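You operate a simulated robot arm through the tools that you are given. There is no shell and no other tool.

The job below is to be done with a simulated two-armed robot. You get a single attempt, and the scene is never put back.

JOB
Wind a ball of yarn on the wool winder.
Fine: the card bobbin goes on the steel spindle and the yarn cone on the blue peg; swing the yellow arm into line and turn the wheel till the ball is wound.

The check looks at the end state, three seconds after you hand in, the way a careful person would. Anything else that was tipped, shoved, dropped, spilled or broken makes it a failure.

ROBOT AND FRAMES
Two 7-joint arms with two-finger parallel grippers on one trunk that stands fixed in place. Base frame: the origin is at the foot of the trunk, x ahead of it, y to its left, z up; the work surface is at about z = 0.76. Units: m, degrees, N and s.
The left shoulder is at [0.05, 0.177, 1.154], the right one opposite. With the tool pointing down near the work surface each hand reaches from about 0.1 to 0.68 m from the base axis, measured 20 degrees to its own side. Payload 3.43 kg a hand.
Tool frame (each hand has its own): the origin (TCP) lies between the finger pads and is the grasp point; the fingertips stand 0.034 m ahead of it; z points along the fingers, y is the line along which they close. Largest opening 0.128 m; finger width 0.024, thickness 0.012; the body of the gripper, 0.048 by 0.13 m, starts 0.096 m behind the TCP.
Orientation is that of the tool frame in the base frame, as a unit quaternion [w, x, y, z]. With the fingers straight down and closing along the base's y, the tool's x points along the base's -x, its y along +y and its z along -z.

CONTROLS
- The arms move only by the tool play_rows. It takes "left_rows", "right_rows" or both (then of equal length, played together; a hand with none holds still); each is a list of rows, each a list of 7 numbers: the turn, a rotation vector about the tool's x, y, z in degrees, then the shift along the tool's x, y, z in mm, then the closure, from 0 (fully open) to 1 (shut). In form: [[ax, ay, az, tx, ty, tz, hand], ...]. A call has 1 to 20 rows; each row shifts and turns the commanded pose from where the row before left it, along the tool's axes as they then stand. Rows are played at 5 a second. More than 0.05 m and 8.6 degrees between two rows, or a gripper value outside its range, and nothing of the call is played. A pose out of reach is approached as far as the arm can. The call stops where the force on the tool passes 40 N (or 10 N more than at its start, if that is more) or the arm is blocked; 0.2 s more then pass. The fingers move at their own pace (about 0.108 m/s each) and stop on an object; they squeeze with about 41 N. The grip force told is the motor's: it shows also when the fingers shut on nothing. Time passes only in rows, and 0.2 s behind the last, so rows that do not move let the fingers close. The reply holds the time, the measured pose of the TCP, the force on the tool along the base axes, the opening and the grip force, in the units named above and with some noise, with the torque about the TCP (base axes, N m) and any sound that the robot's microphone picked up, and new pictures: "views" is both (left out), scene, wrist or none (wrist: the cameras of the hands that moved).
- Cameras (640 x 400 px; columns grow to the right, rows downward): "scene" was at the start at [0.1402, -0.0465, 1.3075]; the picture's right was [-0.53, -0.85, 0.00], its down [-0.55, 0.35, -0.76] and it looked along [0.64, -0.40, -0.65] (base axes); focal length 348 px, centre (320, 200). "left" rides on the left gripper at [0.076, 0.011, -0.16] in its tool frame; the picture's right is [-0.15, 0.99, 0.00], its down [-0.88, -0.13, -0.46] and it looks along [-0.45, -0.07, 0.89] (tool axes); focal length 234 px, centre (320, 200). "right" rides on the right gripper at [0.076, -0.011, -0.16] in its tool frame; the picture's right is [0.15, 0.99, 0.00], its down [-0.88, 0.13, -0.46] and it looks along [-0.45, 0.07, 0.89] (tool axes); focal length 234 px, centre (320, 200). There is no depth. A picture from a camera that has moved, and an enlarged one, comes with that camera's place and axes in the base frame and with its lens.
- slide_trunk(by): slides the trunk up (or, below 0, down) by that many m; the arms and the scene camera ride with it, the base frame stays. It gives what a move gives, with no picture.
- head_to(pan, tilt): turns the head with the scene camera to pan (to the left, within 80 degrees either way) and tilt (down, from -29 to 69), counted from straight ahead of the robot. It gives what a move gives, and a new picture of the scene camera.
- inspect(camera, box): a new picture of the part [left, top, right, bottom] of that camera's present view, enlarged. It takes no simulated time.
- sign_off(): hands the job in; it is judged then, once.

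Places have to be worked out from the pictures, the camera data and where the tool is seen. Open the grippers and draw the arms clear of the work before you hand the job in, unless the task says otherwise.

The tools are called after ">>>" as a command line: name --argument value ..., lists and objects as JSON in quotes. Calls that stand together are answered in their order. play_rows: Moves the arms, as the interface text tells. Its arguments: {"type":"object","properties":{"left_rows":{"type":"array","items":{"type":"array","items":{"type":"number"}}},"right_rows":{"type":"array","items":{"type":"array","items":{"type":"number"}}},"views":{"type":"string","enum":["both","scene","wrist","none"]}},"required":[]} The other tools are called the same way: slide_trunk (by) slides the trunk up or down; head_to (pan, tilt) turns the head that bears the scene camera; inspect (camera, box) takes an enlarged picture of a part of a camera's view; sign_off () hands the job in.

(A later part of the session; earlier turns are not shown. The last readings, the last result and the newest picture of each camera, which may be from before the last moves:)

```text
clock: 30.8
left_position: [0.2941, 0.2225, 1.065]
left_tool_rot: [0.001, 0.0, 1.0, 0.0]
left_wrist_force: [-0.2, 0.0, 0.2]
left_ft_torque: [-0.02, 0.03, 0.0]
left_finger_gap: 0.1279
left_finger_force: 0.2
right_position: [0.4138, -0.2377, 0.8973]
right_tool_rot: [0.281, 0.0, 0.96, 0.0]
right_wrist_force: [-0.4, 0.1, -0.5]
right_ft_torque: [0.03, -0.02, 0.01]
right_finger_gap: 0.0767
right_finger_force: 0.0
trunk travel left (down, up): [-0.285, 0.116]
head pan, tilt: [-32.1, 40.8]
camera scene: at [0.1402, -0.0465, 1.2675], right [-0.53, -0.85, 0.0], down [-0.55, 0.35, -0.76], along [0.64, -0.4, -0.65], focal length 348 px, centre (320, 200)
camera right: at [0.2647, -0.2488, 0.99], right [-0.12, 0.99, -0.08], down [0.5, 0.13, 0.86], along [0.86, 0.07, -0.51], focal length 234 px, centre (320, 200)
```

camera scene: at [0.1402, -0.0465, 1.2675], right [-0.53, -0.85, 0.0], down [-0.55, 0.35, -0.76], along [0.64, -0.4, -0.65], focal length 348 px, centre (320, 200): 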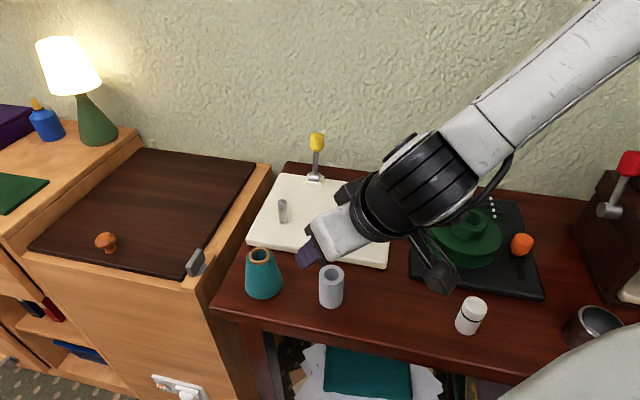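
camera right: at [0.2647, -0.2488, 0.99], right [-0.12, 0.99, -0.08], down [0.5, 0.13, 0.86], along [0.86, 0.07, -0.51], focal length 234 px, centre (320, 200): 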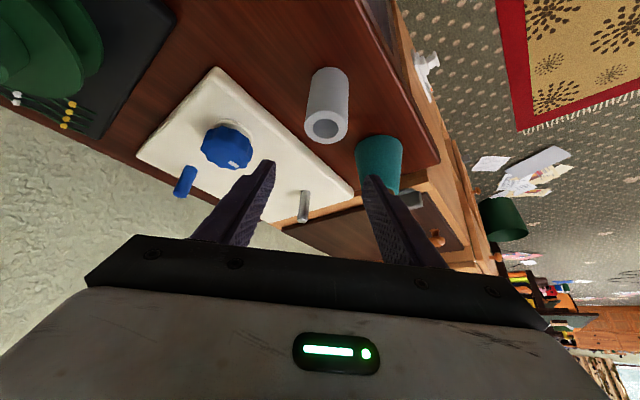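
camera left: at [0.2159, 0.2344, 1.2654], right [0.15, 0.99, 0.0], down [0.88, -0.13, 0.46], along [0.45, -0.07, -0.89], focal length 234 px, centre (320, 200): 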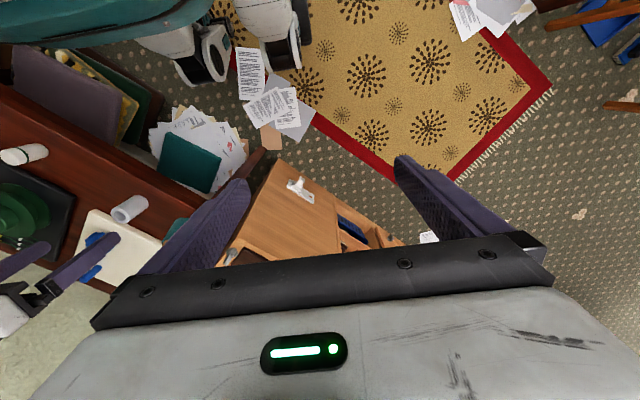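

Tilted 32.6° now; the camera sees tube, cone, spindle, peg and wheel together. I enlarge to measure the tube and the spindle from here.

>>> inspect --camera "right" --box '[260, 50, 420, 230]'

>>> inspect --camera "right" --box '[130, 60, 360, 250]'

```text
2.22 times, centred on (340, 140) of right
camera zoom: at [0.2647, -0.2488, 0.99], right [-0.12, 0.99, -0.08], down [0.5, 0.13, 0.86], along [0.86, 0.07, -0.51], focal length 520 px, centre (276, 333)
```

zoom: 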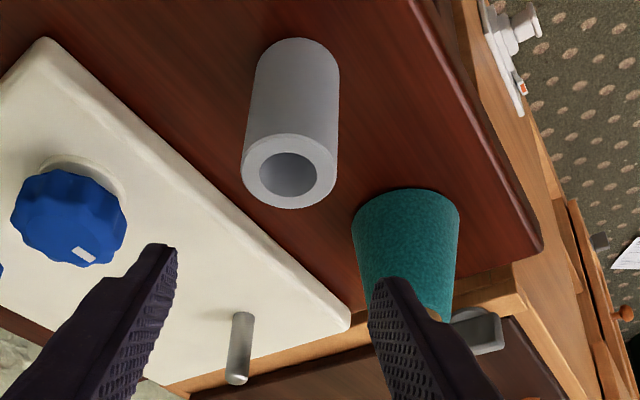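

```text
2.11 times, centred on (245, 155) of right
camera zoom: at [0.2647, -0.2488, 0.99], right [-0.12, 0.99, -0.08], down [0.5, 0.13, 0.86], along [0.86, 0.07, -0.51], focal length 493 px, centre (478, 295)
```

zoom: 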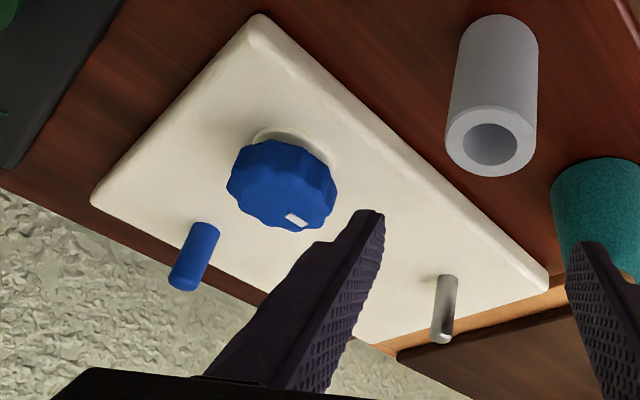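

From this view the tube lies at about (0.4175, -0.2375), centred between the fingers in y and 3 mm further out than the TCP. I come straight down to TCP z≈0.803 and close.

>>> play_rows --right_rows '[[0, 0, 0, 9.5, 0, 16, 0.4], [0, 0, 0, 9.5, 0, 16, 0.4], [0, 0, 0, 9.5, 0, 16, 0.4], [0, 0, 0, 9.5, 0, 16, 0.4], [0, 0, 0, 9.0, 0, 15, 0.4], [0, 0, 0, 0, 0, 0, 0.4]]' --views "both"

>>> inspect --camera "right" --box '[220, 100, 420, 250]'

```text
clock: 32.1
left_position: [0.2919, 0.2226, 1.0658]
left_tool_rot: [0.0, 0.0, 1.0, 0.001]
left_wrist_force: [-0.2, -0.2, 0.0]
left_ft_torque: [-0.01, 0.01, -0.02]
left_finger_gap: 0.128
left_finger_force: 0.1
right_position: [0.417, -0.2395, 0.8037]
right_tool_rot: [0.281, 0.0, 0.96, 0.0]
right_wrist_force: [-0.3, 0.1, -0.5]
right_ft_torque: [-0.02, -0.02, 0.0]
right_finger_gap: 0.0768
right_finger_force: 0.1
trunk travel left (down, up): [-0.285, 0.116]
head pan, tilt: [-32.1, 40.8]
camera scene: at [0.1402, -0.0465, 1.2675], right [-0.53, -0.85, 0.0], down [-0.55, 0.35, -0.76], along [0.64, -0.4, -0.65], focal length 348 px, centre (320, 200)
camera right: at [0.268, -0.2507, 0.8975], right [-0.12, 0.99, -0.08], down [0.5, 0.13, 0.86], along [0.86, 0.07, -0.51], focal length 234 px, centre (320, 200)
```

scene: 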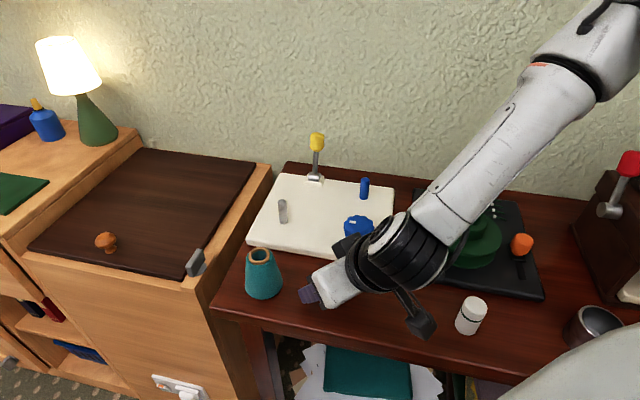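
right: 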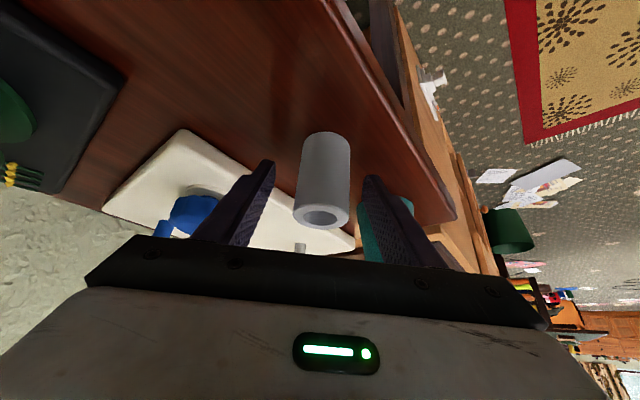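

```text
2.67 times, centred on (320, 175) of right
camera zoom: at [0.268, -0.2507, 0.8975], right [-0.12, 0.99, -0.08], down [0.5, 0.13, 0.86], along [0.86, 0.07, -0.51], focal length 624 px, centre (320, 267)
```

zoom: 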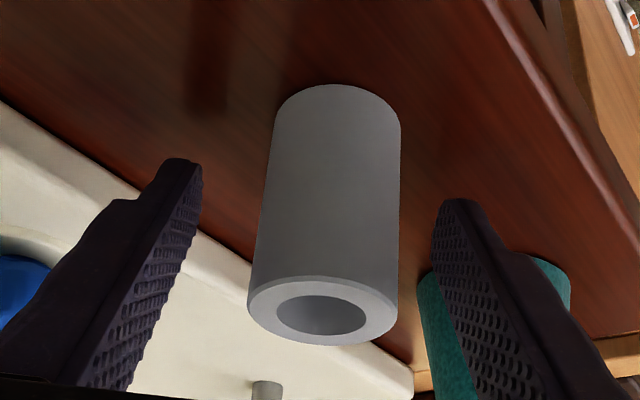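

The tube axis is within 1 mm in x and 2–3 mm to the left of the finger centre. I shift that much and close.

>>> play_rows --right_rows '[[0, 0, 0, 0, 2.5, 0, 0.4], [0, 0, 0, 0, 0, 0, 0.5], [0, 0, 0, 0, 0, 0, 0.6], [0, 0, 0, 0, 0, 0, 0.68], [0, 0, 0, 0, 0, 0, 0.85], [0, 0, 0, 0, 0, 0, 1], [0, 0, 0, 0, 0, 0, 1]]' --views "wrist"

>>> inspect --camera "right" --box '[220, 100, 420, 250]'

```text
clock: 33.8
left_position: [0.2929, 0.2223, 1.0667]
left_tool_rot: [0.0, 0.0, 1.0, 0.0]
left_wrist_force: [0.4, 0.2, -0.4]
left_ft_torque: [0.01, 0.0, 0.0]
left_finger_gap: 0.1281
left_finger_force: 0.1
right_position: [0.4181, -0.2361, 0.8044]
right_tool_rot: [0.281, 0.0, 0.96, -0.001]
right_wrist_force: [0.0, -0.5, 0.2]
right_ft_torque: [-0.04, 0.0, 0.0]
right_finger_gap: 0.0386
right_finger_force: 41.5
trunk travel left (down, up): [-0.285, 0.116]
head pan, tilt: [-32.1, 40.8]
camera right: at [0.2682, -0.2478, 0.8978], right [-0.12, 0.99, -0.08], down [0.5, 0.13, 0.86], along [0.86, 0.07, -0.51], focal length 234 px, centre (320, 200)
```

right: 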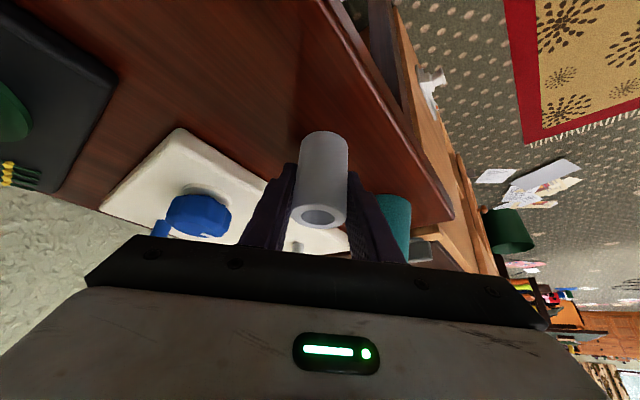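

```text
2.67 times, centred on (320, 175) of right
camera zoom: at [0.2682, -0.2478, 0.8978], right [-0.12, 0.99, -0.08], down [0.5, 0.13, 0.86], along [0.86, 0.07, -0.51], focal length 624 px, centre (320, 267)
```

zoom: 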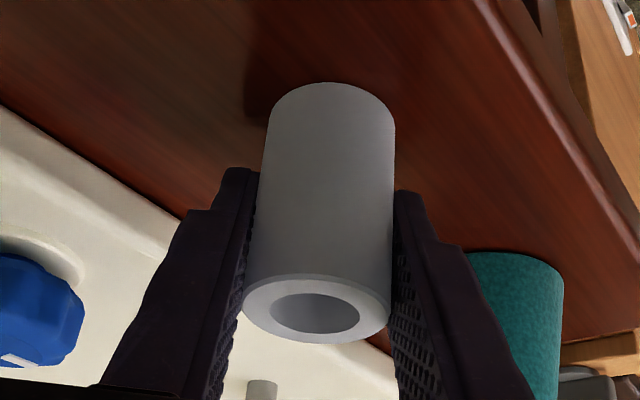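

The tube is held firmly by the tilted hand. I lift it straight up about 11 cm, then carry it outward to just short of the spindle and look.

>>> play_rows --right_rows '[[0, 0, 0, -8, 0, -12.5, 1], [0, 0, 0, -15, 0, -23.5, 1], [0, 0, 0, -15.5, 0, -24.2, 1], [0, 0, 0, -15.5, 0, -24.2, 1], [0, 0, 0, -8, 0, -12.5, 1], [0, 0, 0, -19.3, -1.5, 12.3, 1], [0, 0, 0, -19.3, -1.5, 12.3, 1], [0, 0, 0, -19.3, -1.5, 12.3, 1], [0, 0, 0, -19.3, -1.5, 12.3, 1], [0, 0, 0, -19.3, -1.5, 12.3, 1], [0, 0, 0, -19.3, -1.5, 12.3, 1], [0, 0, 0, -10, -1, 6.4, 1], [0, 0, 0, 0, 0, 0, 1]]' --views "both"

```text
clock: 36.5
left_position: [0.2932, 0.222, 1.0661]
left_tool_rot: [0.001, 0.001, 1.0, 0.002]
left_wrist_force: [1.2, 0.8, 0.4]
left_ft_torque: [0.01, -0.03, 0.03]
left_finger_gap: 0.1282
left_finger_force: 0.0
right_position: [0.5655, -0.2444, 0.9209]
right_tool_rot: [0.281, 0.0, 0.96, -0.001]
right_wrist_force: [0.1, 0.1, -0.9]
right_ft_torque: [0.01, -0.02, -0.02]
right_finger_gap: 0.0385
right_finger_force: 40.4
trunk travel left (down, up): [-0.285, 0.116]
head pan, tilt: [-32.1, 40.8]
camera scene: at [0.1402, -0.0465, 1.2675], right [-0.53, -0.85, 0.0], down [-0.55, 0.35, -0.76], along [0.64, -0.4, -0.65], focal length 348 px, centre (320, 200)
camera right: at [0.4173, -0.2559, 1.0137], right [-0.12, 0.99, -0.08], down [0.5, 0.13, 0.86], along [0.86, 0.07, -0.51], focal length 234 px, centre (320, 200)
```

scene: 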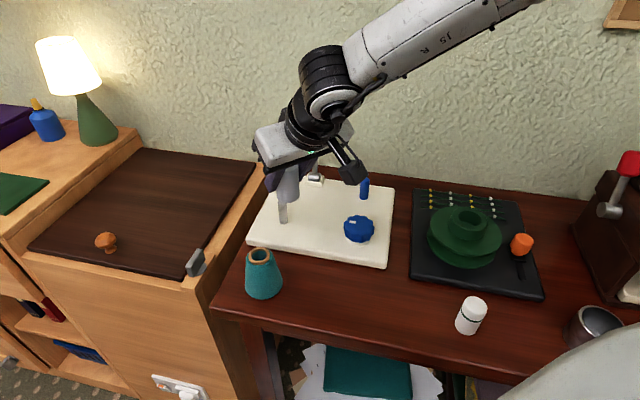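
right: 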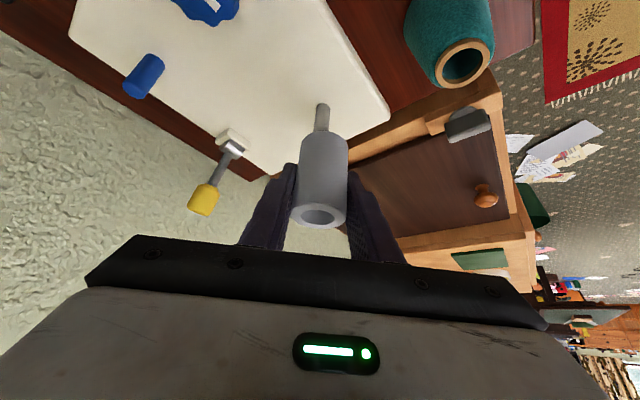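

It reaches comfortably now, and the wrist view shows the spindle directly beyond the tube. I enlarge both views for the alignment.

>>> inspect --camera "right" --box '[260, 80, 400, 240]'

>>> inspect --camera "scene" --box '[240, 150, 330, 240]'

>>> inspect --camera "right" --box '[110, 0, 330, 240]'

```text
2.50 times, centred on (330, 160) of right
camera zoom: at [0.4173, -0.2559, 1.0137], right [-0.12, 0.99, -0.08], down [0.5, 0.13, 0.86], along [0.86, 0.07, -0.51], focal length 585 px, centre (295, 300)
```

zoom: 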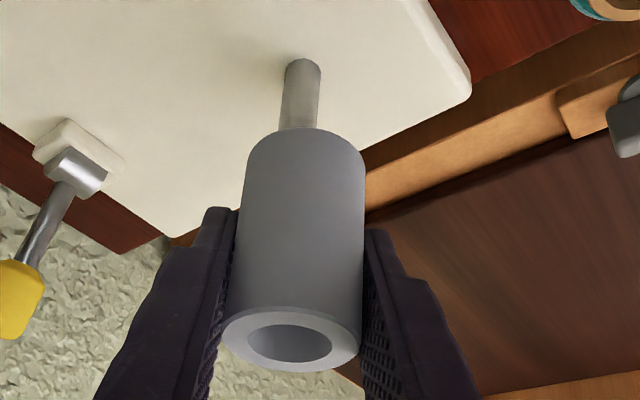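

```text
4.44 times, centred on (285, 195) of scene
camera zoom: at [0.1402, -0.0465, 1.2675], right [-0.53, -0.85, 0.0], down [-0.55, 0.35, -0.76], along [0.64, -0.4, -0.65], focal length 1547 px, centre (476, 222)
```

zoom: 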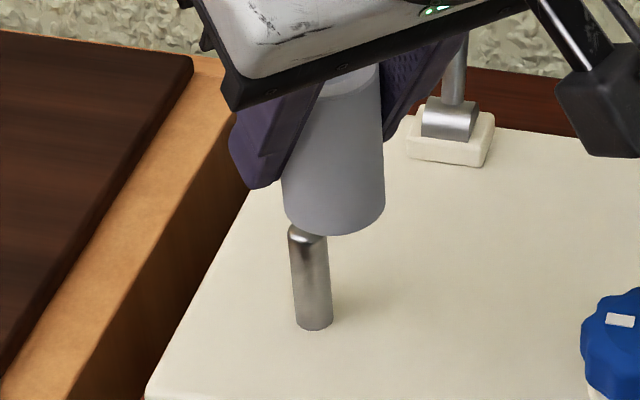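

```text
1.67 times, centred on (220, 120) of right
camera zoom: at [0.4173, -0.2559, 1.0137], right [-0.12, 0.99, -0.08], down [0.5, 0.13, 0.86], along [0.86, 0.07, -0.51], focal length 390 px, centre (487, 333)
```

zoom: 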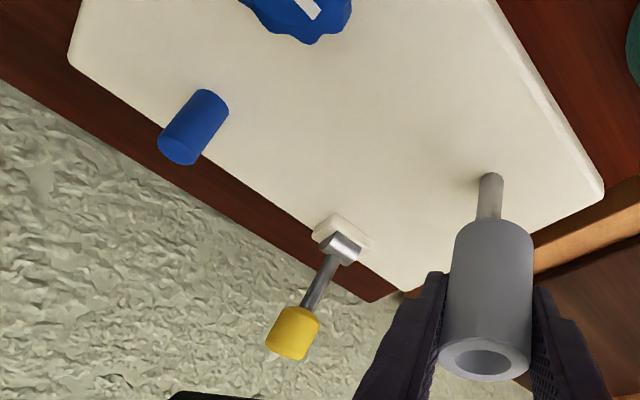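

The two views agree: the spindle lies about 32 mm further out and 3 mm to the right of the tube axis. I make that move at hover height and re-check.

>>> play_rows --right_rows '[[0, 0, 0, -9.1, -1.1, 5.8, 1], [0, 0, 0, -9.1, -1.1, 5.8, 1], [0, 0, 0, -9.2, -1.1, 5.9, 1], [0, 0, 0, 0, 0, 0, 1], [0, 0, 0, 0, 0, 0, 1]]' --views "both"

>>> inspect --camera "right" --box '[260, 80, 400, 240]'

>>> inspect --camera "scene" --box '[240, 150, 330, 240]'

```text
clock: 37.8
left_position: [0.2925, 0.2225, 1.0653]
left_tool_rot: [0.0, 0.0, 1.0, 0.0]
left_wrist_force: [-0.6, 0.4, -0.7]
left_ft_torque: [-0.01, 0.01, 0.03]
left_finger_gap: 0.1281
left_finger_force: 0.0
right_position: [0.5977, -0.2496, 0.919]
right_tool_rot: [0.281, 0.001, 0.96, -0.001]
right_wrist_force: [-0.7, 0.0, 0.6]
right_ft_torque: [-0.01, 0.0, 0.01]
right_finger_gap: 0.0388
right_finger_force: 40.9
trunk travel left (down, up): [-0.285, 0.116]
head pan, tilt: [-32.1, 40.8]
camera scene: at [0.1402, -0.0465, 1.2675], right [-0.53, -0.85, 0.0], down [-0.55, 0.35, -0.76], along [0.64, -0.4, -0.65], focal length 348 px, centre (320, 200)
camera right: at [0.4495, -0.2604, 1.0128], right [-0.12, 0.99, -0.08], down [0.5, 0.13, 0.86], along [0.86, 0.07, -0.51], focal length 234 px, centre (320, 200)
```

scene: 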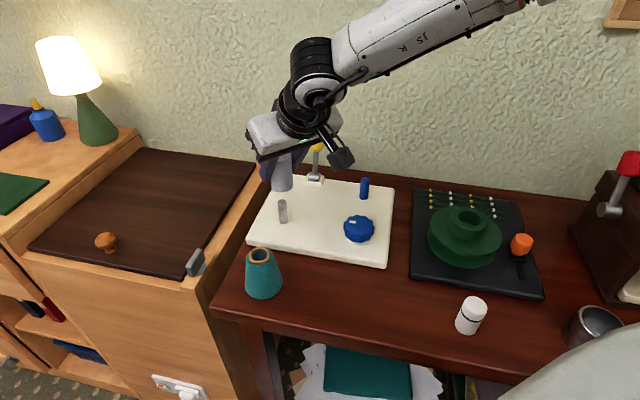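
right: 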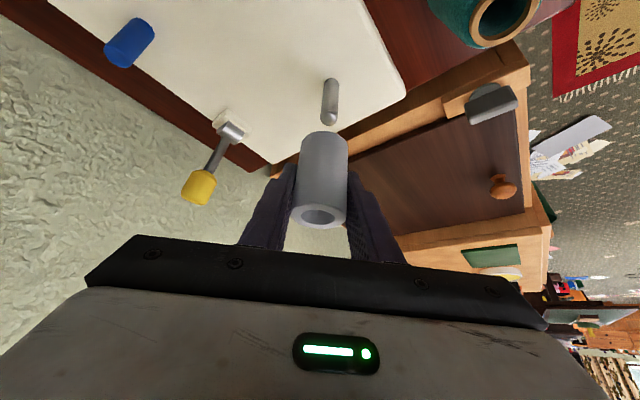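

```text
2.50 times, centred on (330, 160) of right
camera zoom: at [0.4495, -0.2604, 1.0128], right [-0.12, 0.99, -0.08], down [0.5, 0.13, 0.86], along [0.86, 0.07, -0.51], focal length 585 px, centre (295, 300)
```

zoom: 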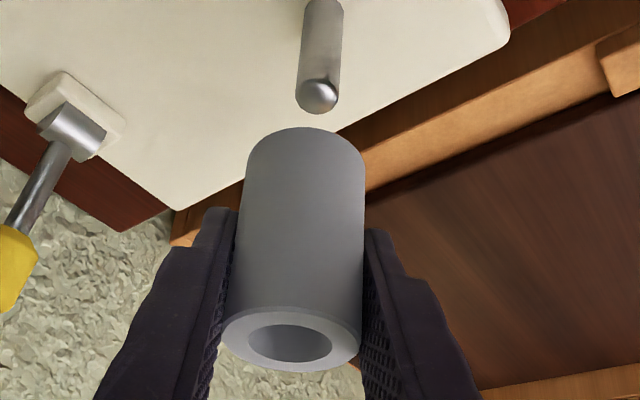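

```text
4.44 times, centred on (285, 195) of scene
camera zoom: at [0.1402, -0.0465, 1.2675], right [-0.53, -0.85, 0.0], down [-0.55, 0.35, -0.76], along [0.64, -0.4, -0.65], focal length 1547 px, centre (476, 222)
```

zoom: 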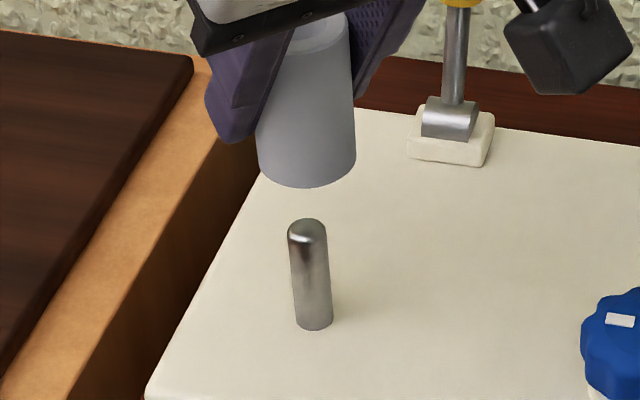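

Close: in both views the spindle is slightly off the tube's axis. I zoom further to measure the remaining few millimetres.

>>> inspect --camera "right" --box '[295, 65, 365, 165]'

>>> inspect --camera "scene" --box '[260, 170, 320, 230]'

>>> inspect --camera "right" --box '[280, 120, 360, 235]'

```text
4.00 times, centred on (330, 115) of right
camera zoom: at [0.4495, -0.2604, 1.0128], right [-0.12, 0.99, -0.08], down [0.5, 0.13, 0.86], along [0.86, 0.07, -0.51], focal length 937 px, centre (280, 540)
```

zoom: 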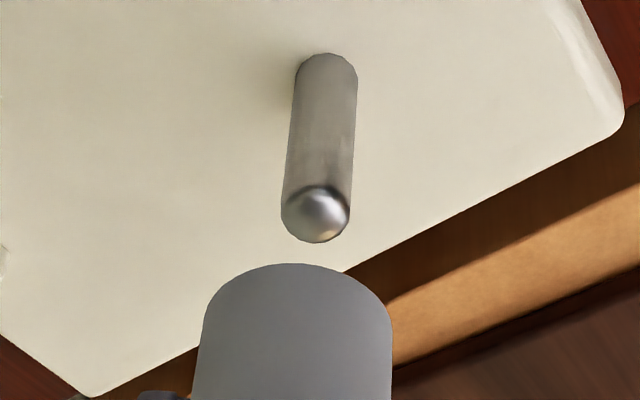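

```text
6.67 times, centred on (290, 200) of scene
camera zoom: at [0.1402, -0.0465, 1.2675], right [-0.53, -0.85, 0.0], down [-0.55, 0.35, -0.76], along [0.64, -0.4, -0.65], focal length 2321 px, centre (520, 200)
```

zoom: 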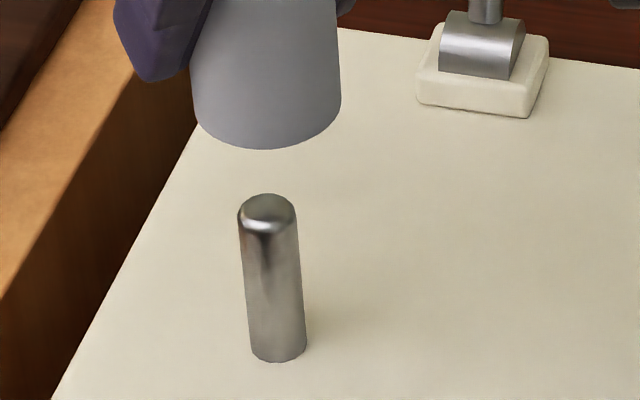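

```text
3.48 times, centred on (320, 178) of right
camera zoom: at [0.4495, -0.2604, 1.0128], right [-0.12, 0.99, -0.08], down [0.5, 0.13, 0.86], along [0.86, 0.07, -0.51], focal length 814 px, centre (320, 278)
```

zoom: 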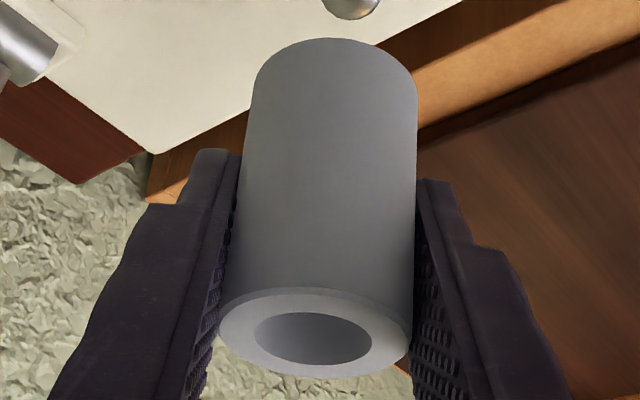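

The remaining offset is about +2.5 mm in x and +1.5 mm in y, against roughly 3.5 mm of radial clearance plus the rounded spindle top. I correct, descend 30 mm to just above the spindle and look again.

>>> play_rows --right_rows '[[0, 0, 0, -2.1, 1.5, 1.35, 1], [0, 0, 0, 5.4, 0, 8.4, 1], [0, 0, 0, 5.4, 0, 8.4, 1], [0, 0, 0, 5.4, 0, 8.4, 1], [0, 0, 0, 0, 0, 0, 1]]' --views "both"

>>> inspect --camera "right" --box '[295, 65, 365, 165]'

>>> inspect --camera "scene" --box '[260, 170, 320, 230]'

```text
clock: 39.0
left_position: [0.2917, 0.2217, 1.0649]
left_tool_rot: [0.0, 0.0, 1.0, 0.0]
left_wrist_force: [-0.1, -0.6, -0.1]
left_ft_torque: [-0.01, 0.01, -0.01]
left_finger_gap: 0.128
left_finger_force: 0.1
right_position: [0.6019, -0.2478, 0.8893]
right_tool_rot: [0.281, -0.001, 0.96, 0.001]
right_wrist_force: [0.9, -0.6, -1.0]
right_ft_torque: [0.02, -0.01, -0.01]
right_finger_gap: 0.0385
right_finger_force: 41.5
trunk travel left (down, up): [-0.285, 0.116]
head pan, tilt: [-32.1, 40.8]
camera scene: at [0.1402, -0.0465, 1.2675], right [-0.53, -0.85, 0.0], down [-0.55, 0.35, -0.76], along [0.64, -0.4, -0.65], focal length 348 px, centre (320, 200)
camera right: at [0.4523, -0.2591, 0.9828], right [-0.12, 0.99, -0.08], down [0.5, 0.13, 0.86], along [0.86, 0.07, -0.51], focal length 234 px, centre (320, 200)
```

scene: 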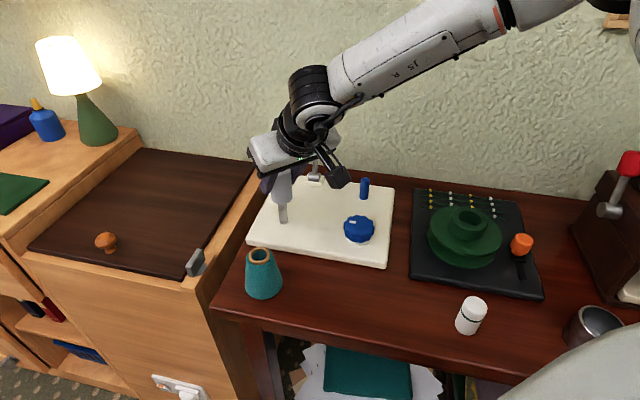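
right: 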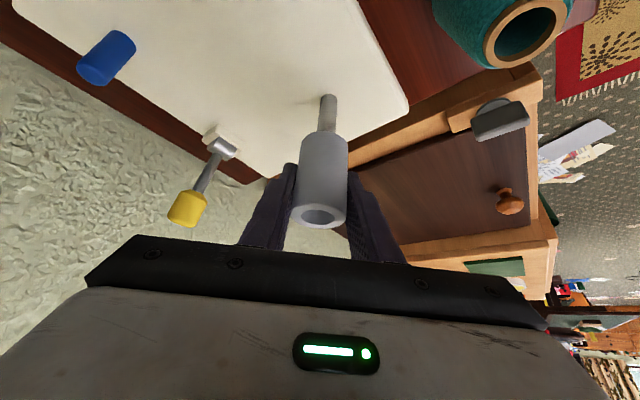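

```text
4.00 times, centred on (330, 115) of right
camera zoom: at [0.4523, -0.2591, 0.9828], right [-0.12, 0.99, -0.08], down [0.5, 0.13, 0.86], along [0.86, 0.07, -0.51], focal length 937 px, centre (280, 540)
```

zoom: 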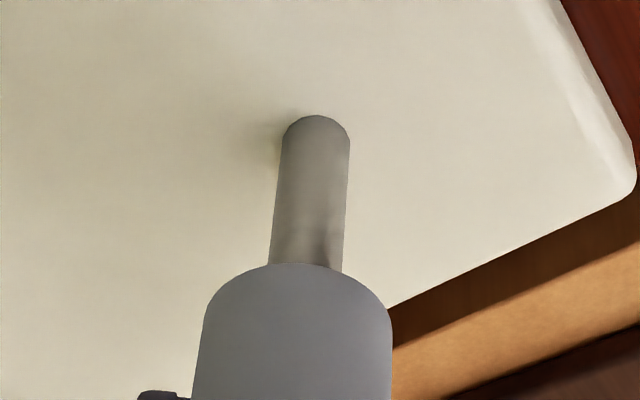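

```text
6.67 times, centred on (290, 200) of scene
camera zoom: at [0.1402, -0.0465, 1.2675], right [-0.53, -0.85, 0.0], down [-0.55, 0.35, -0.76], along [0.64, -0.4, -0.65], focal length 2321 px, centre (520, 200)
```

zoom: 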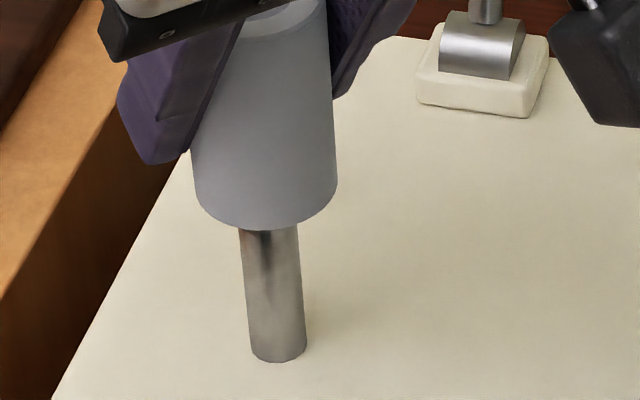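

Aligned to about half a millimetre in both views. I lower the tube over the spindle in small rows, watching the force.

>>> play_rows --right_rows '[[0, 0, 0, 3.4, 0.4, 6.1, 1], [0, 0, 0, 3.77, 0, 5.9, 1], [0, 0, 0, 3.77, 0, 5.9, 1], [0, 0, 0, 3.77, 0, 5.9, 1], [0, 0, 0, 3.77, 0, 5.9, 1], [0, 0, 0, 3.77, 0, 5.9, 1], [0, 0, 0, 3.77, 0, 5.9, 1], [0, 0, 0, 3.77, 0, 5.9, 1], [0, 0, 0, 0, 0, 0, 1]]' --views "both"

>>> inspect --camera "scene" --box '[260, 170, 320, 230]'

>>> inspect --camera "right" --box '[260, 80, 400, 240]'

```text
clock: 41.0
left_position: [0.292, 0.2228, 1.066]
left_tool_rot: [0.0, 0.0, 1.0, -0.001]
left_wrist_force: [-0.2, 0.0, 0.5]
left_ft_torque: [0.0, 0.03, 0.0]
left_finger_gap: 0.128
left_finger_force: 0.2
right_position: [0.6005, -0.2479, 0.834]
right_tool_rot: [0.282, 0.001, 0.96, 0.0]
right_wrist_force: [-0.2, 0.1, 0.4]
right_ft_torque: [-0.02, 0.0, 0.01]
right_finger_gap: 0.0387
right_finger_force: 40.7
trunk travel left (down, up): [-0.285, 0.116]
head pan, tilt: [-32.1, 40.8]
camera scene: at [0.1402, -0.0465, 1.2675], right [-0.53, -0.85, 0.0], down [-0.55, 0.35, -0.76], along [0.64, -0.4, -0.65], focal length 348 px, centre (320, 200)
camera right: at [0.4528, -0.2592, 0.9274], right [-0.12, 0.99, -0.08], down [0.5, 0.13, 0.86], along [0.86, 0.07, -0.51], focal length 234 px, centre (320, 200)
```

scene: 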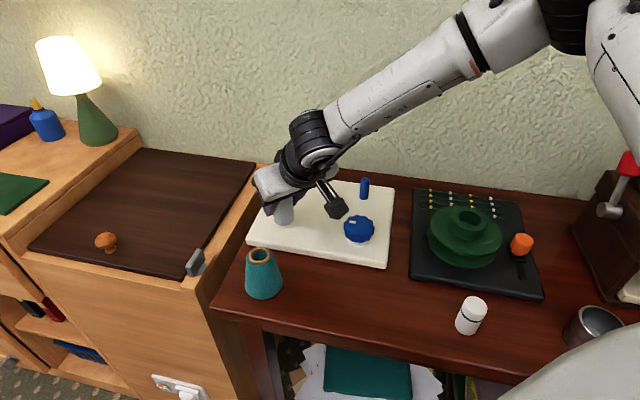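
right: 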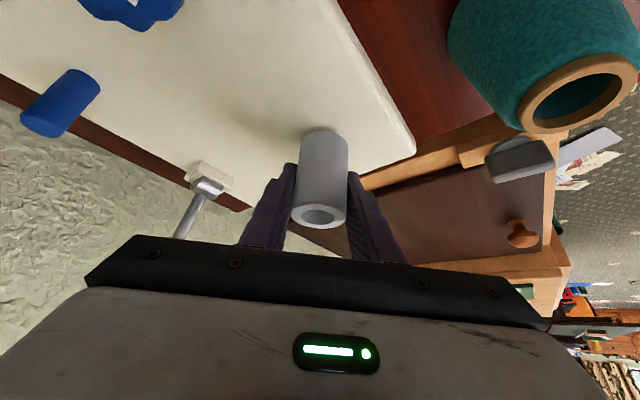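

```text
6.67 times, centred on (290, 200) of scene
camera zoom: at [0.1402, -0.0465, 1.2675], right [-0.53, -0.85, 0.0], down [-0.55, 0.35, -0.76], along [0.64, -0.4, -0.65], focal length 2321 px, centre (520, 200)
```

zoom: 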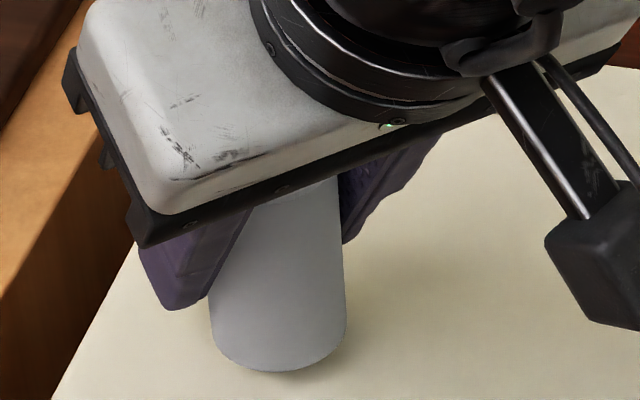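

```text
2.50 times, centred on (330, 160) of right
camera zoom: at [0.4528, -0.2592, 0.9274], right [-0.12, 0.99, -0.08], down [0.5, 0.13, 0.86], along [0.86, 0.07, -0.51], focal length 585 px, centre (295, 300)
```

zoom: 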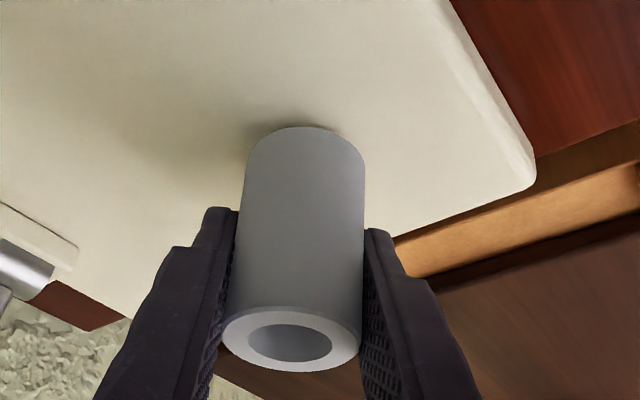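

No contact force, and the tube is over the spindle with about 7 mm to go. I ease it down the rest and release.

>>> play_rows --right_rows '[[0, 0, 0, 1.1, 0, 1.7, 1], [0, 0, 0, 1.1, 0, 1.7, 1], [0, 0, 0, 0.8, 0, 1.3, 1], [0, 0, 0, 0, 0, 0, 0.68], [0, 0, 0, 0, 0, 0, 0.6], [0, 0, 0, 0, 0, 0, 0.45], [0, 0, 0, 0, 0, 0, 0.4], [0, 0, 0, 0, 0, 0, 0.4]]' --views "both"

>>> inspect --camera "right" --box '[260, 80, 400, 240]'

```text
clock: 42.8
left_position: [0.2924, 0.2221, 1.0659]
left_tool_rot: [0.0, 0.0, 1.0, 0.0]
left_wrist_force: [0.2, -0.3, -0.8]
left_ft_torque: [-0.03, 0.01, -0.02]
left_finger_gap: 0.1282
left_finger_force: 0.0
right_position: [0.603, -0.246, 0.8296]
right_tool_rot: [0.281, 0.0, 0.96, -0.002]
right_wrist_force: [0.2, 0.5, 0.2]
right_ft_torque: [0.01, -0.01, 0.01]
right_finger_gap: 0.0765
right_finger_force: 0.1
trunk travel left (down, up): [-0.285, 0.116]
head pan, tilt: [-32.1, 40.8]
camera scene: at [0.1402, -0.0465, 1.2675], right [-0.53, -0.85, 0.0], down [-0.55, 0.35, -0.76], along [0.64, -0.4, -0.65], focal length 348 px, centre (320, 200)
camera right: at [0.4533, -0.2573, 0.9217], right [-0.12, 0.99, -0.08], down [0.5, 0.13, 0.86], along [0.86, 0.07, -0.51], focal length 234 px, centre (320, 200)
```

scene: 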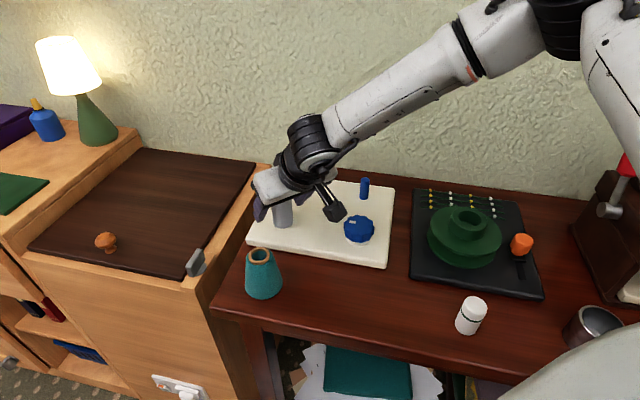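
right: 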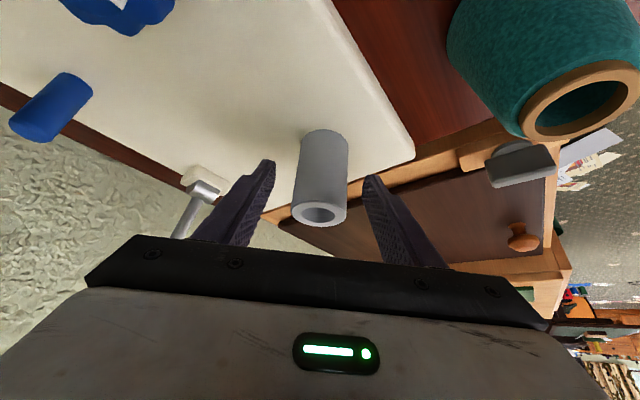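

```text
2.50 times, centred on (330, 160) of right
camera zoom: at [0.4533, -0.2573, 0.9217], right [-0.12, 0.99, -0.08], down [0.5, 0.13, 0.86], along [0.86, 0.07, -0.51], focal length 585 px, centre (295, 300)
```

zoom: 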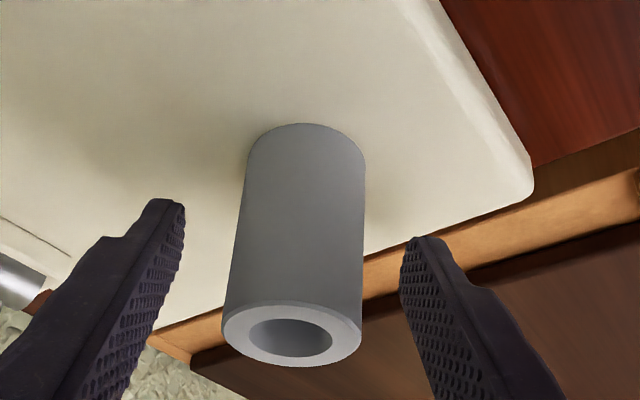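

The bobbin stands on the spindle and the hand is free. I draw back along the tool axis, then move over toward the cone for a look.

>>> play_rows --right_rows '[[0, 0, 0, 0, 0, -15, 0.4], [0, 0, 0, 0, 0, -25, 0.4], [0, 0, 0, 0, 0, -30, 0.4], [0, 0, 0, 0, 0, -30, 0.4], [0, 0, 0, 0, 0, -20, 0.3], [0, 0, 0, 10, 18, -6.5, 0.2], [0, 0, 0, 10, 18, -6.5, 0.2], [0, 0, 0, 10, 18, -6.5, 0.2], [0, 0, 0, 10, 18, -6.5, 0.2], [0, 0, 0, 10, 18, -6.5, 0.2], [0, 0, 0, 0, 0, 0, 0.2]]' --views "both"

>>> inspect --camera "scene" --box '[220, 150, 420, 275]'

>>> inspect --camera "right" --box '[220, 50, 440, 240]'

```text
clock: 45.1
left_position: [0.292, 0.2222, 1.0663]
left_tool_rot: [0.0, 0.0, 1.0, -0.001]
left_wrist_force: [-1.0, -0.8, 0.1]
left_ft_torque: [0.01, -0.01, -0.01]
left_finger_gap: 0.128
left_finger_force: 0.1
right_position: [0.4747, -0.1588, 0.9309]
right_tool_rot: [0.28, 0.0, 0.96, -0.001]
right_wrist_force: [-0.7, 0.1, 0.4]
right_ft_torque: [0.01, -0.01, 0.03]
right_finger_gap: 0.1025
right_finger_force: 0.2
trunk travel left (down, up): [-0.285, 0.116]
head pan, tilt: [-32.1, 40.8]
camera scene: at [0.1402, -0.0465, 1.2675], right [-0.53, -0.85, 0.0], down [-0.55, 0.35, -0.76], along [0.64, -0.4, -0.65], focal length 348 px, centre (320, 200)
camera right: at [0.3252, -0.1695, 1.0241], right [-0.12, 0.99, -0.08], down [0.5, 0.13, 0.86], along [0.86, 0.07, -0.51], focal length 234 px, centre (320, 200)
```

scene: 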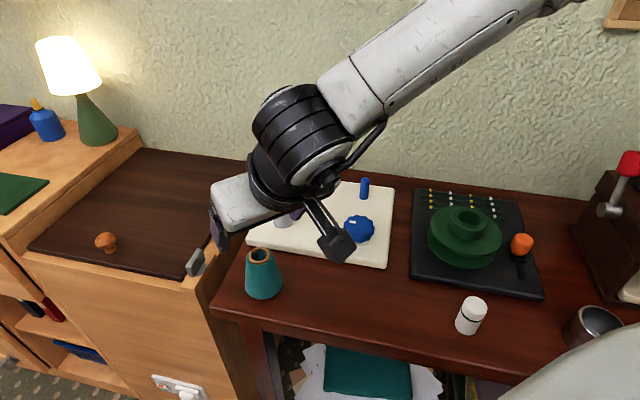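
right: 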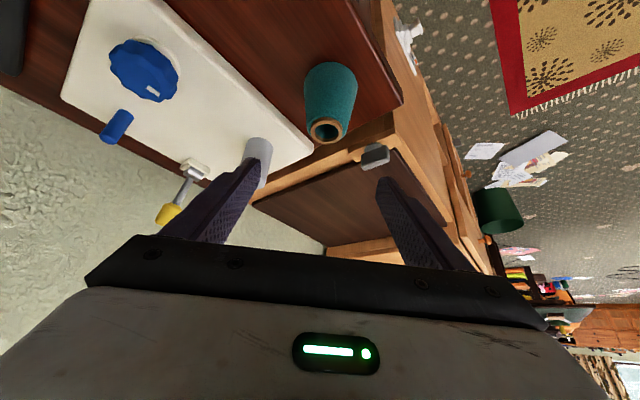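

```text
3.20 times, centred on (320, 212) of scene
camera zoom: at [0.1402, -0.0465, 1.2675], right [-0.53, -0.85, 0.0], down [-0.55, 0.35, -0.76], along [0.64, -0.4, -0.65], focal length 1114 px, centre (320, 160)
```

zoom: 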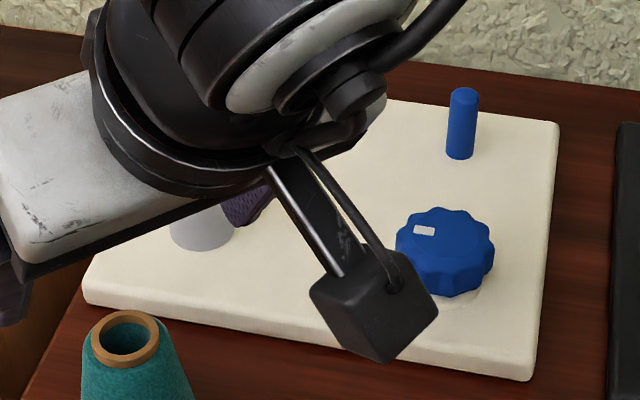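

```text
2.11 times, centred on (330, 145) of right
camera zoom: at [0.3252, -0.1695, 1.0241], right [-0.12, 0.99, -0.08], down [0.5, 0.13, 0.86], along [0.86, 0.07, -0.51], focal length 493 px, centre (299, 316)
```

zoom: 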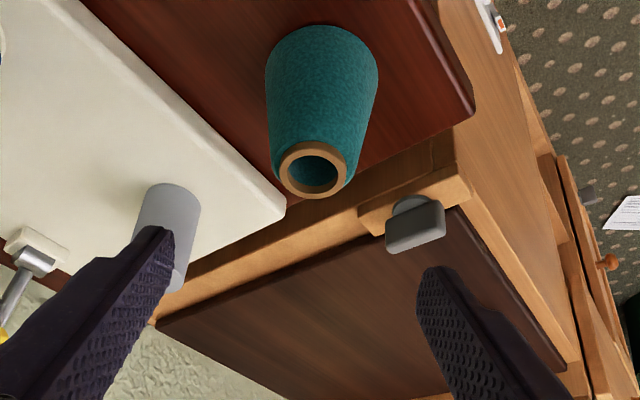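

The cone's axis is at about (0.501, -0.155), top at z≈0.836. I come down to straddle its upper half, with the fingertips a little above its centre of mass.

>>> play_rows --right_rows '[[0, 0, 0, 7.7, 0.7, 19.3, 0.2], [0, 0, 0, 7.7, 0.7, 19.3, 0.2], [0, 0, 0, 7.7, 0.7, 19.3, 0.2], [0, 0, 0, 7.7, 0.7, 19.3, 0.2], [0, 0, 0, 7.7, 0.7, 19.3, 0.2], [0, 0, 0, 0, 0, 0, 0.3], [0, 0, 0, 0, 0, 0, 0.4]]' --views "both"

>>> inspect --camera "right" --box '[220, 80, 420, 250]'

>>> inspect --camera "scene" --box '[220, 220, 320, 310]'

```text
clock: 46.8
left_position: [0.2932, 0.2227, 1.067]
left_tool_rot: [0.0, -0.001, 1.0, 0.0]
left_wrist_force: [-0.1, -0.4, -0.8]
left_ft_torque: [-0.01, -0.01, -0.02]
left_finger_gap: 0.1279
left_finger_force: 0.0
right_position: [0.4922, -0.1619, 0.8371]
right_tool_rot: [0.28, 0.0, 0.96, 0.0]
right_wrist_force: [-0.2, 0.1, -0.4]
right_ft_torque: [-0.02, -0.04, 0.0]
right_finger_gap: 0.0769
right_finger_force: 0.1
right hand out of reach, approached as far as the arm can: row 5
trunk travel left (down, up): [-0.285, 0.116]
head pan, tilt: [-32.1, 40.8]
camera scene: at [0.1402, -0.0465, 1.2675], right [-0.53, -0.85, 0.0], down [-0.55, 0.35, -0.76], along [0.64, -0.4, -0.65], focal length 348 px, centre (320, 200)
camera right: at [0.3432, -0.1738, 0.9284], right [-0.12, 0.99, -0.08], down [0.5, 0.13, 0.86], along [0.86, 0.07, -0.51], focal length 234 px, centre (320, 200)
```

scene: 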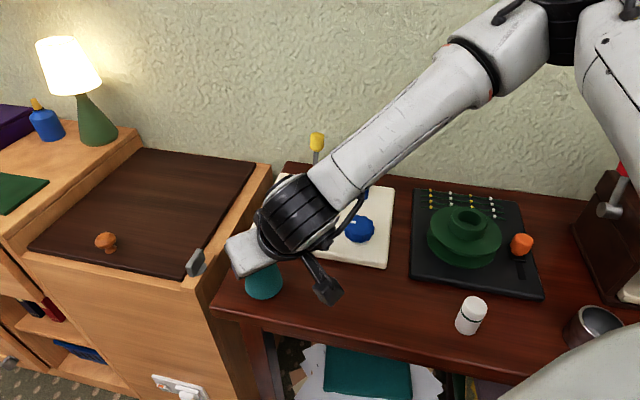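
right: 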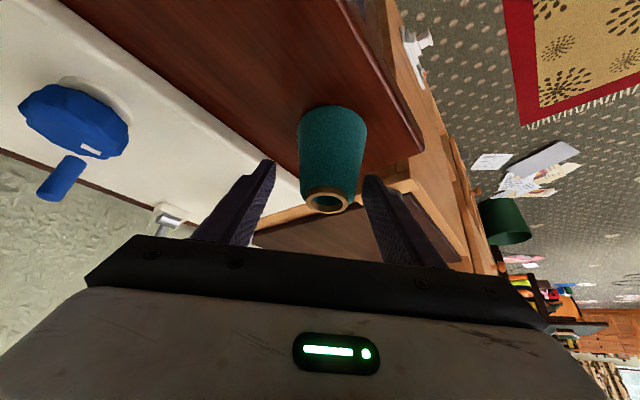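

```text
2.35 times, centred on (320, 165) of right
camera zoom: at [0.3432, -0.1738, 0.9284], right [-0.12, 0.99, -0.08], down [0.5, 0.13, 0.86], along [0.86, 0.07, -0.51], focal length 551 px, centre (320, 282)
```

zoom: 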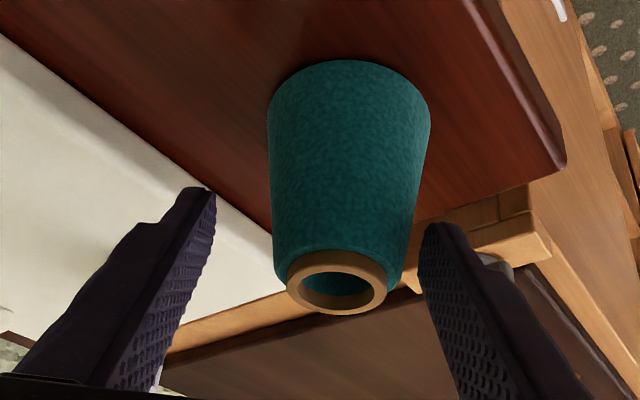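

```text
4.44 times, centred on (270, 265) of scene
camera zoom: at [0.1402, -0.0465, 1.2675], right [-0.53, -0.85, 0.0], down [-0.55, 0.35, -0.76], along [0.64, -0.4, -0.65], focal length 1547 px, centre (542, -89)
```

zoom: 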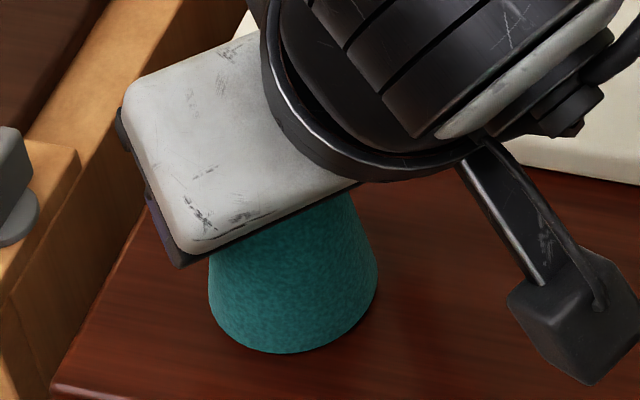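

Reach ended just short here (the hand drifted 7 mm right of the cone). I lift again and yaw the hand about 24° to the left about the vertical, which puts the wrist further right, and then look.

>>> play_rows --right_rows '[[0, 0, 0, -8.1, 0, -12.6, 0.2], [0, 0, 0, -10.8, 0, -16.8, 0.2], [0, 0, 0, -10.8, 0, -16.8, 0.2], [0, 0, 0, -8.1, 0, -12.6, 0.2], [-4.31, 0, -6.74, 0, 0, 0, 0.2], [-4.31, 0, -6.74, 0, 0, 0, 0.2], [-4.31, 0, -6.74, 0, 0, 0, 0.2], [0, 0, 0, 0, 0, 0, 0.2]]' --views "both"

>>> inspect --camera "right" --box '[220, 50, 440, 240]'

```text
clock: 48.5
left_position: [0.2924, 0.2234, 1.0658]
left_tool_rot: [-0.001, 0.0, 1.0, 0.0]
left_wrist_force: [0.7, -0.7, 0.2]
left_ft_torque: [-0.01, -0.01, 0.02]
left_finger_gap: 0.1282
left_finger_force: 0.0
right_position: [0.4947, -0.1627, 0.9043]
right_tool_rot: [0.275, -0.199, 0.939, 0.058]
right_wrist_force: [-0.4, -0.5, -0.2]
right_ft_torque: [0.0, -0.02, 0.01]
right_finger_gap: 0.1023
right_finger_force: 0.0
trunk travel left (down, up): [-0.285, 0.116]
head pan, tilt: [-32.1, 40.8]
camera scene: at [0.1402, -0.0466, 1.2675], right [-0.53, -0.85, 0.0], down [-0.55, 0.35, -0.76], along [0.64, -0.4, -0.65], focal length 348 px, centre (320, 200)
camera right: at [0.3625, -0.2334, 0.9982], right [-0.52, 0.85, -0.08], down [0.4, 0.32, 0.86], along [0.76, 0.41, -0.51], focal length 234 px, centre (320, 200)
```

scene: 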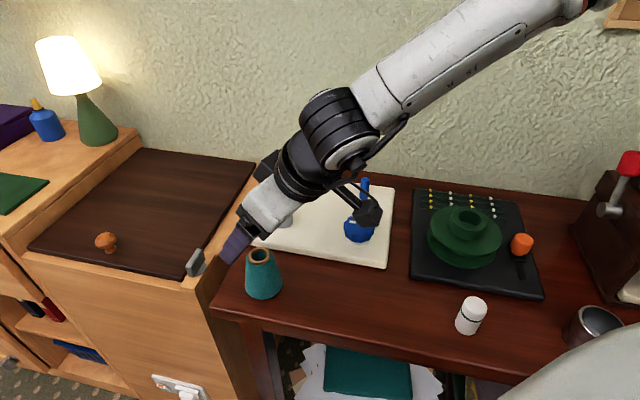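
right: 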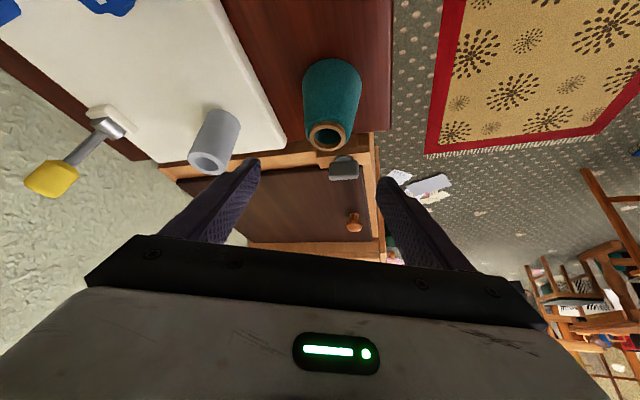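

```text
2.11 times, centred on (330, 145) of right
camera zoom: at [0.3625, -0.2334, 0.9982], right [-0.52, 0.85, -0.08], down [0.4, 0.32, 0.86], along [0.76, 0.41, -0.51], focal length 493 px, centre (299, 316)
```

zoom: 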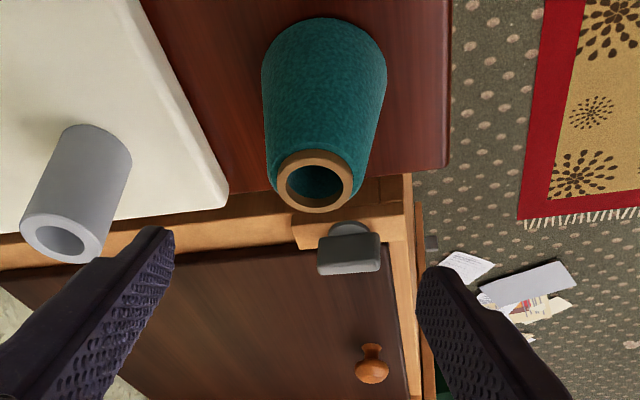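

The cone now reads at (0.501, -0.156) and should be in reach with this yaw. I go down to straddle it.

>>> play_rows --right_rows '[[0, 0, 0, 9.9, 0.85, 16.3, 0.2], [0, 0, 0, 9.9, 0.85, 16.3, 0.2], [0, 0, 0, 9.9, 0.85, 16.3, 0.2], [0, 0, 0, 9.9, 0.85, 16.3, 0.2], [0, 0, 0, 0, 0, 0, 0.3], [0, 0, 0, 0, 0, 0, 0.4]]' --views "both"

>>> inspect --camera "right" --box '[220, 80, 420, 250]'

```text
clock: 50.0
left_position: [0.2927, 0.2223, 1.0665]
left_tool_rot: [0.0, 0.0, 1.0, 0.0]
left_wrist_force: [0.2, 0.0, -0.7]
left_ft_torque: [-0.01, 0.02, -0.01]
left_finger_gap: 0.1283
left_finger_force: 0.0
right_position: [0.4965, -0.1604, 0.8259]
right_tool_rot: [0.275, -0.199, 0.939, 0.058]
right_wrist_force: [-0.5, -0.2, 0.2]
right_ft_torque: [0.02, 0.02, 0.01]
right_finger_gap: 0.0768
right_finger_force: 0.1
trunk travel left (down, up): [-0.285, 0.116]
head pan, tilt: [-32.1, 40.8]
camera scene: at [0.1402, -0.0465, 1.2675], right [-0.53, -0.85, 0.0], down [-0.55, 0.35, -0.76], along [0.64, -0.4, -0.65], focal length 348 px, centre (320, 200)
camera right: at [0.3639, -0.2311, 0.9198], right [-0.51, 0.85, -0.08], down [0.4, 0.32, 0.86], along [0.76, 0.41, -0.51], focal length 234 px, centre (320, 200)
```

scene: 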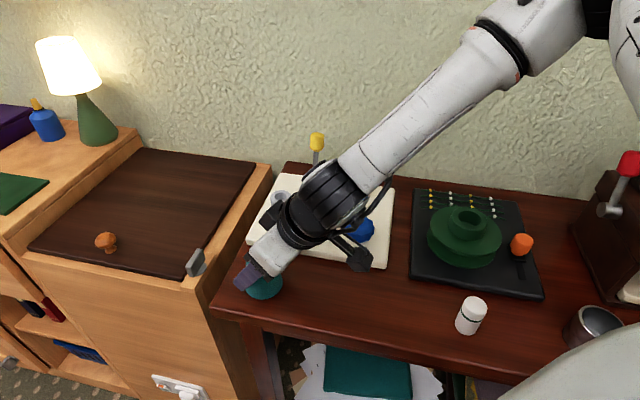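
right: 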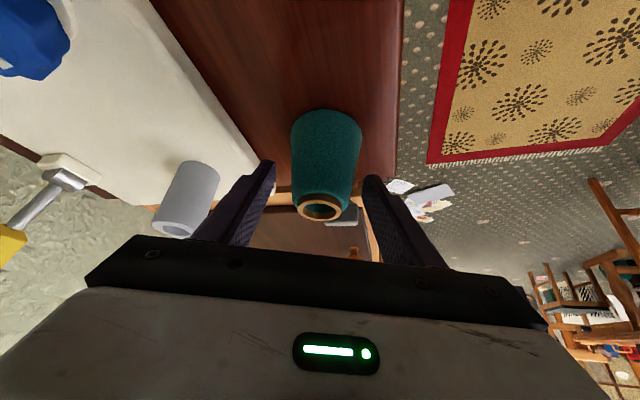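

```text
2.35 times, centred on (320, 165) of right
camera zoom: at [0.3639, -0.2311, 0.9198], right [-0.51, 0.85, -0.08], down [0.4, 0.32, 0.86], along [0.76, 0.41, -0.51], focal length 551 px, centre (320, 282)
```

zoom: 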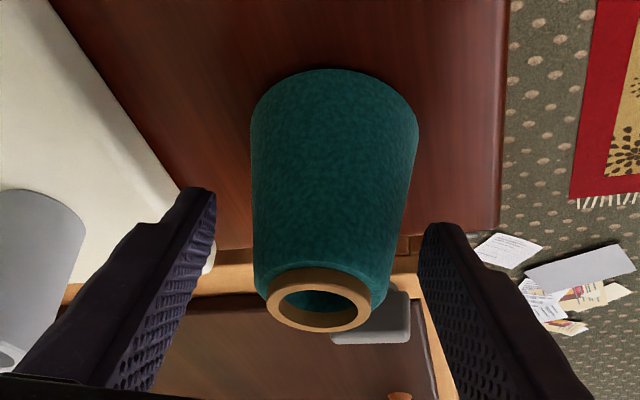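

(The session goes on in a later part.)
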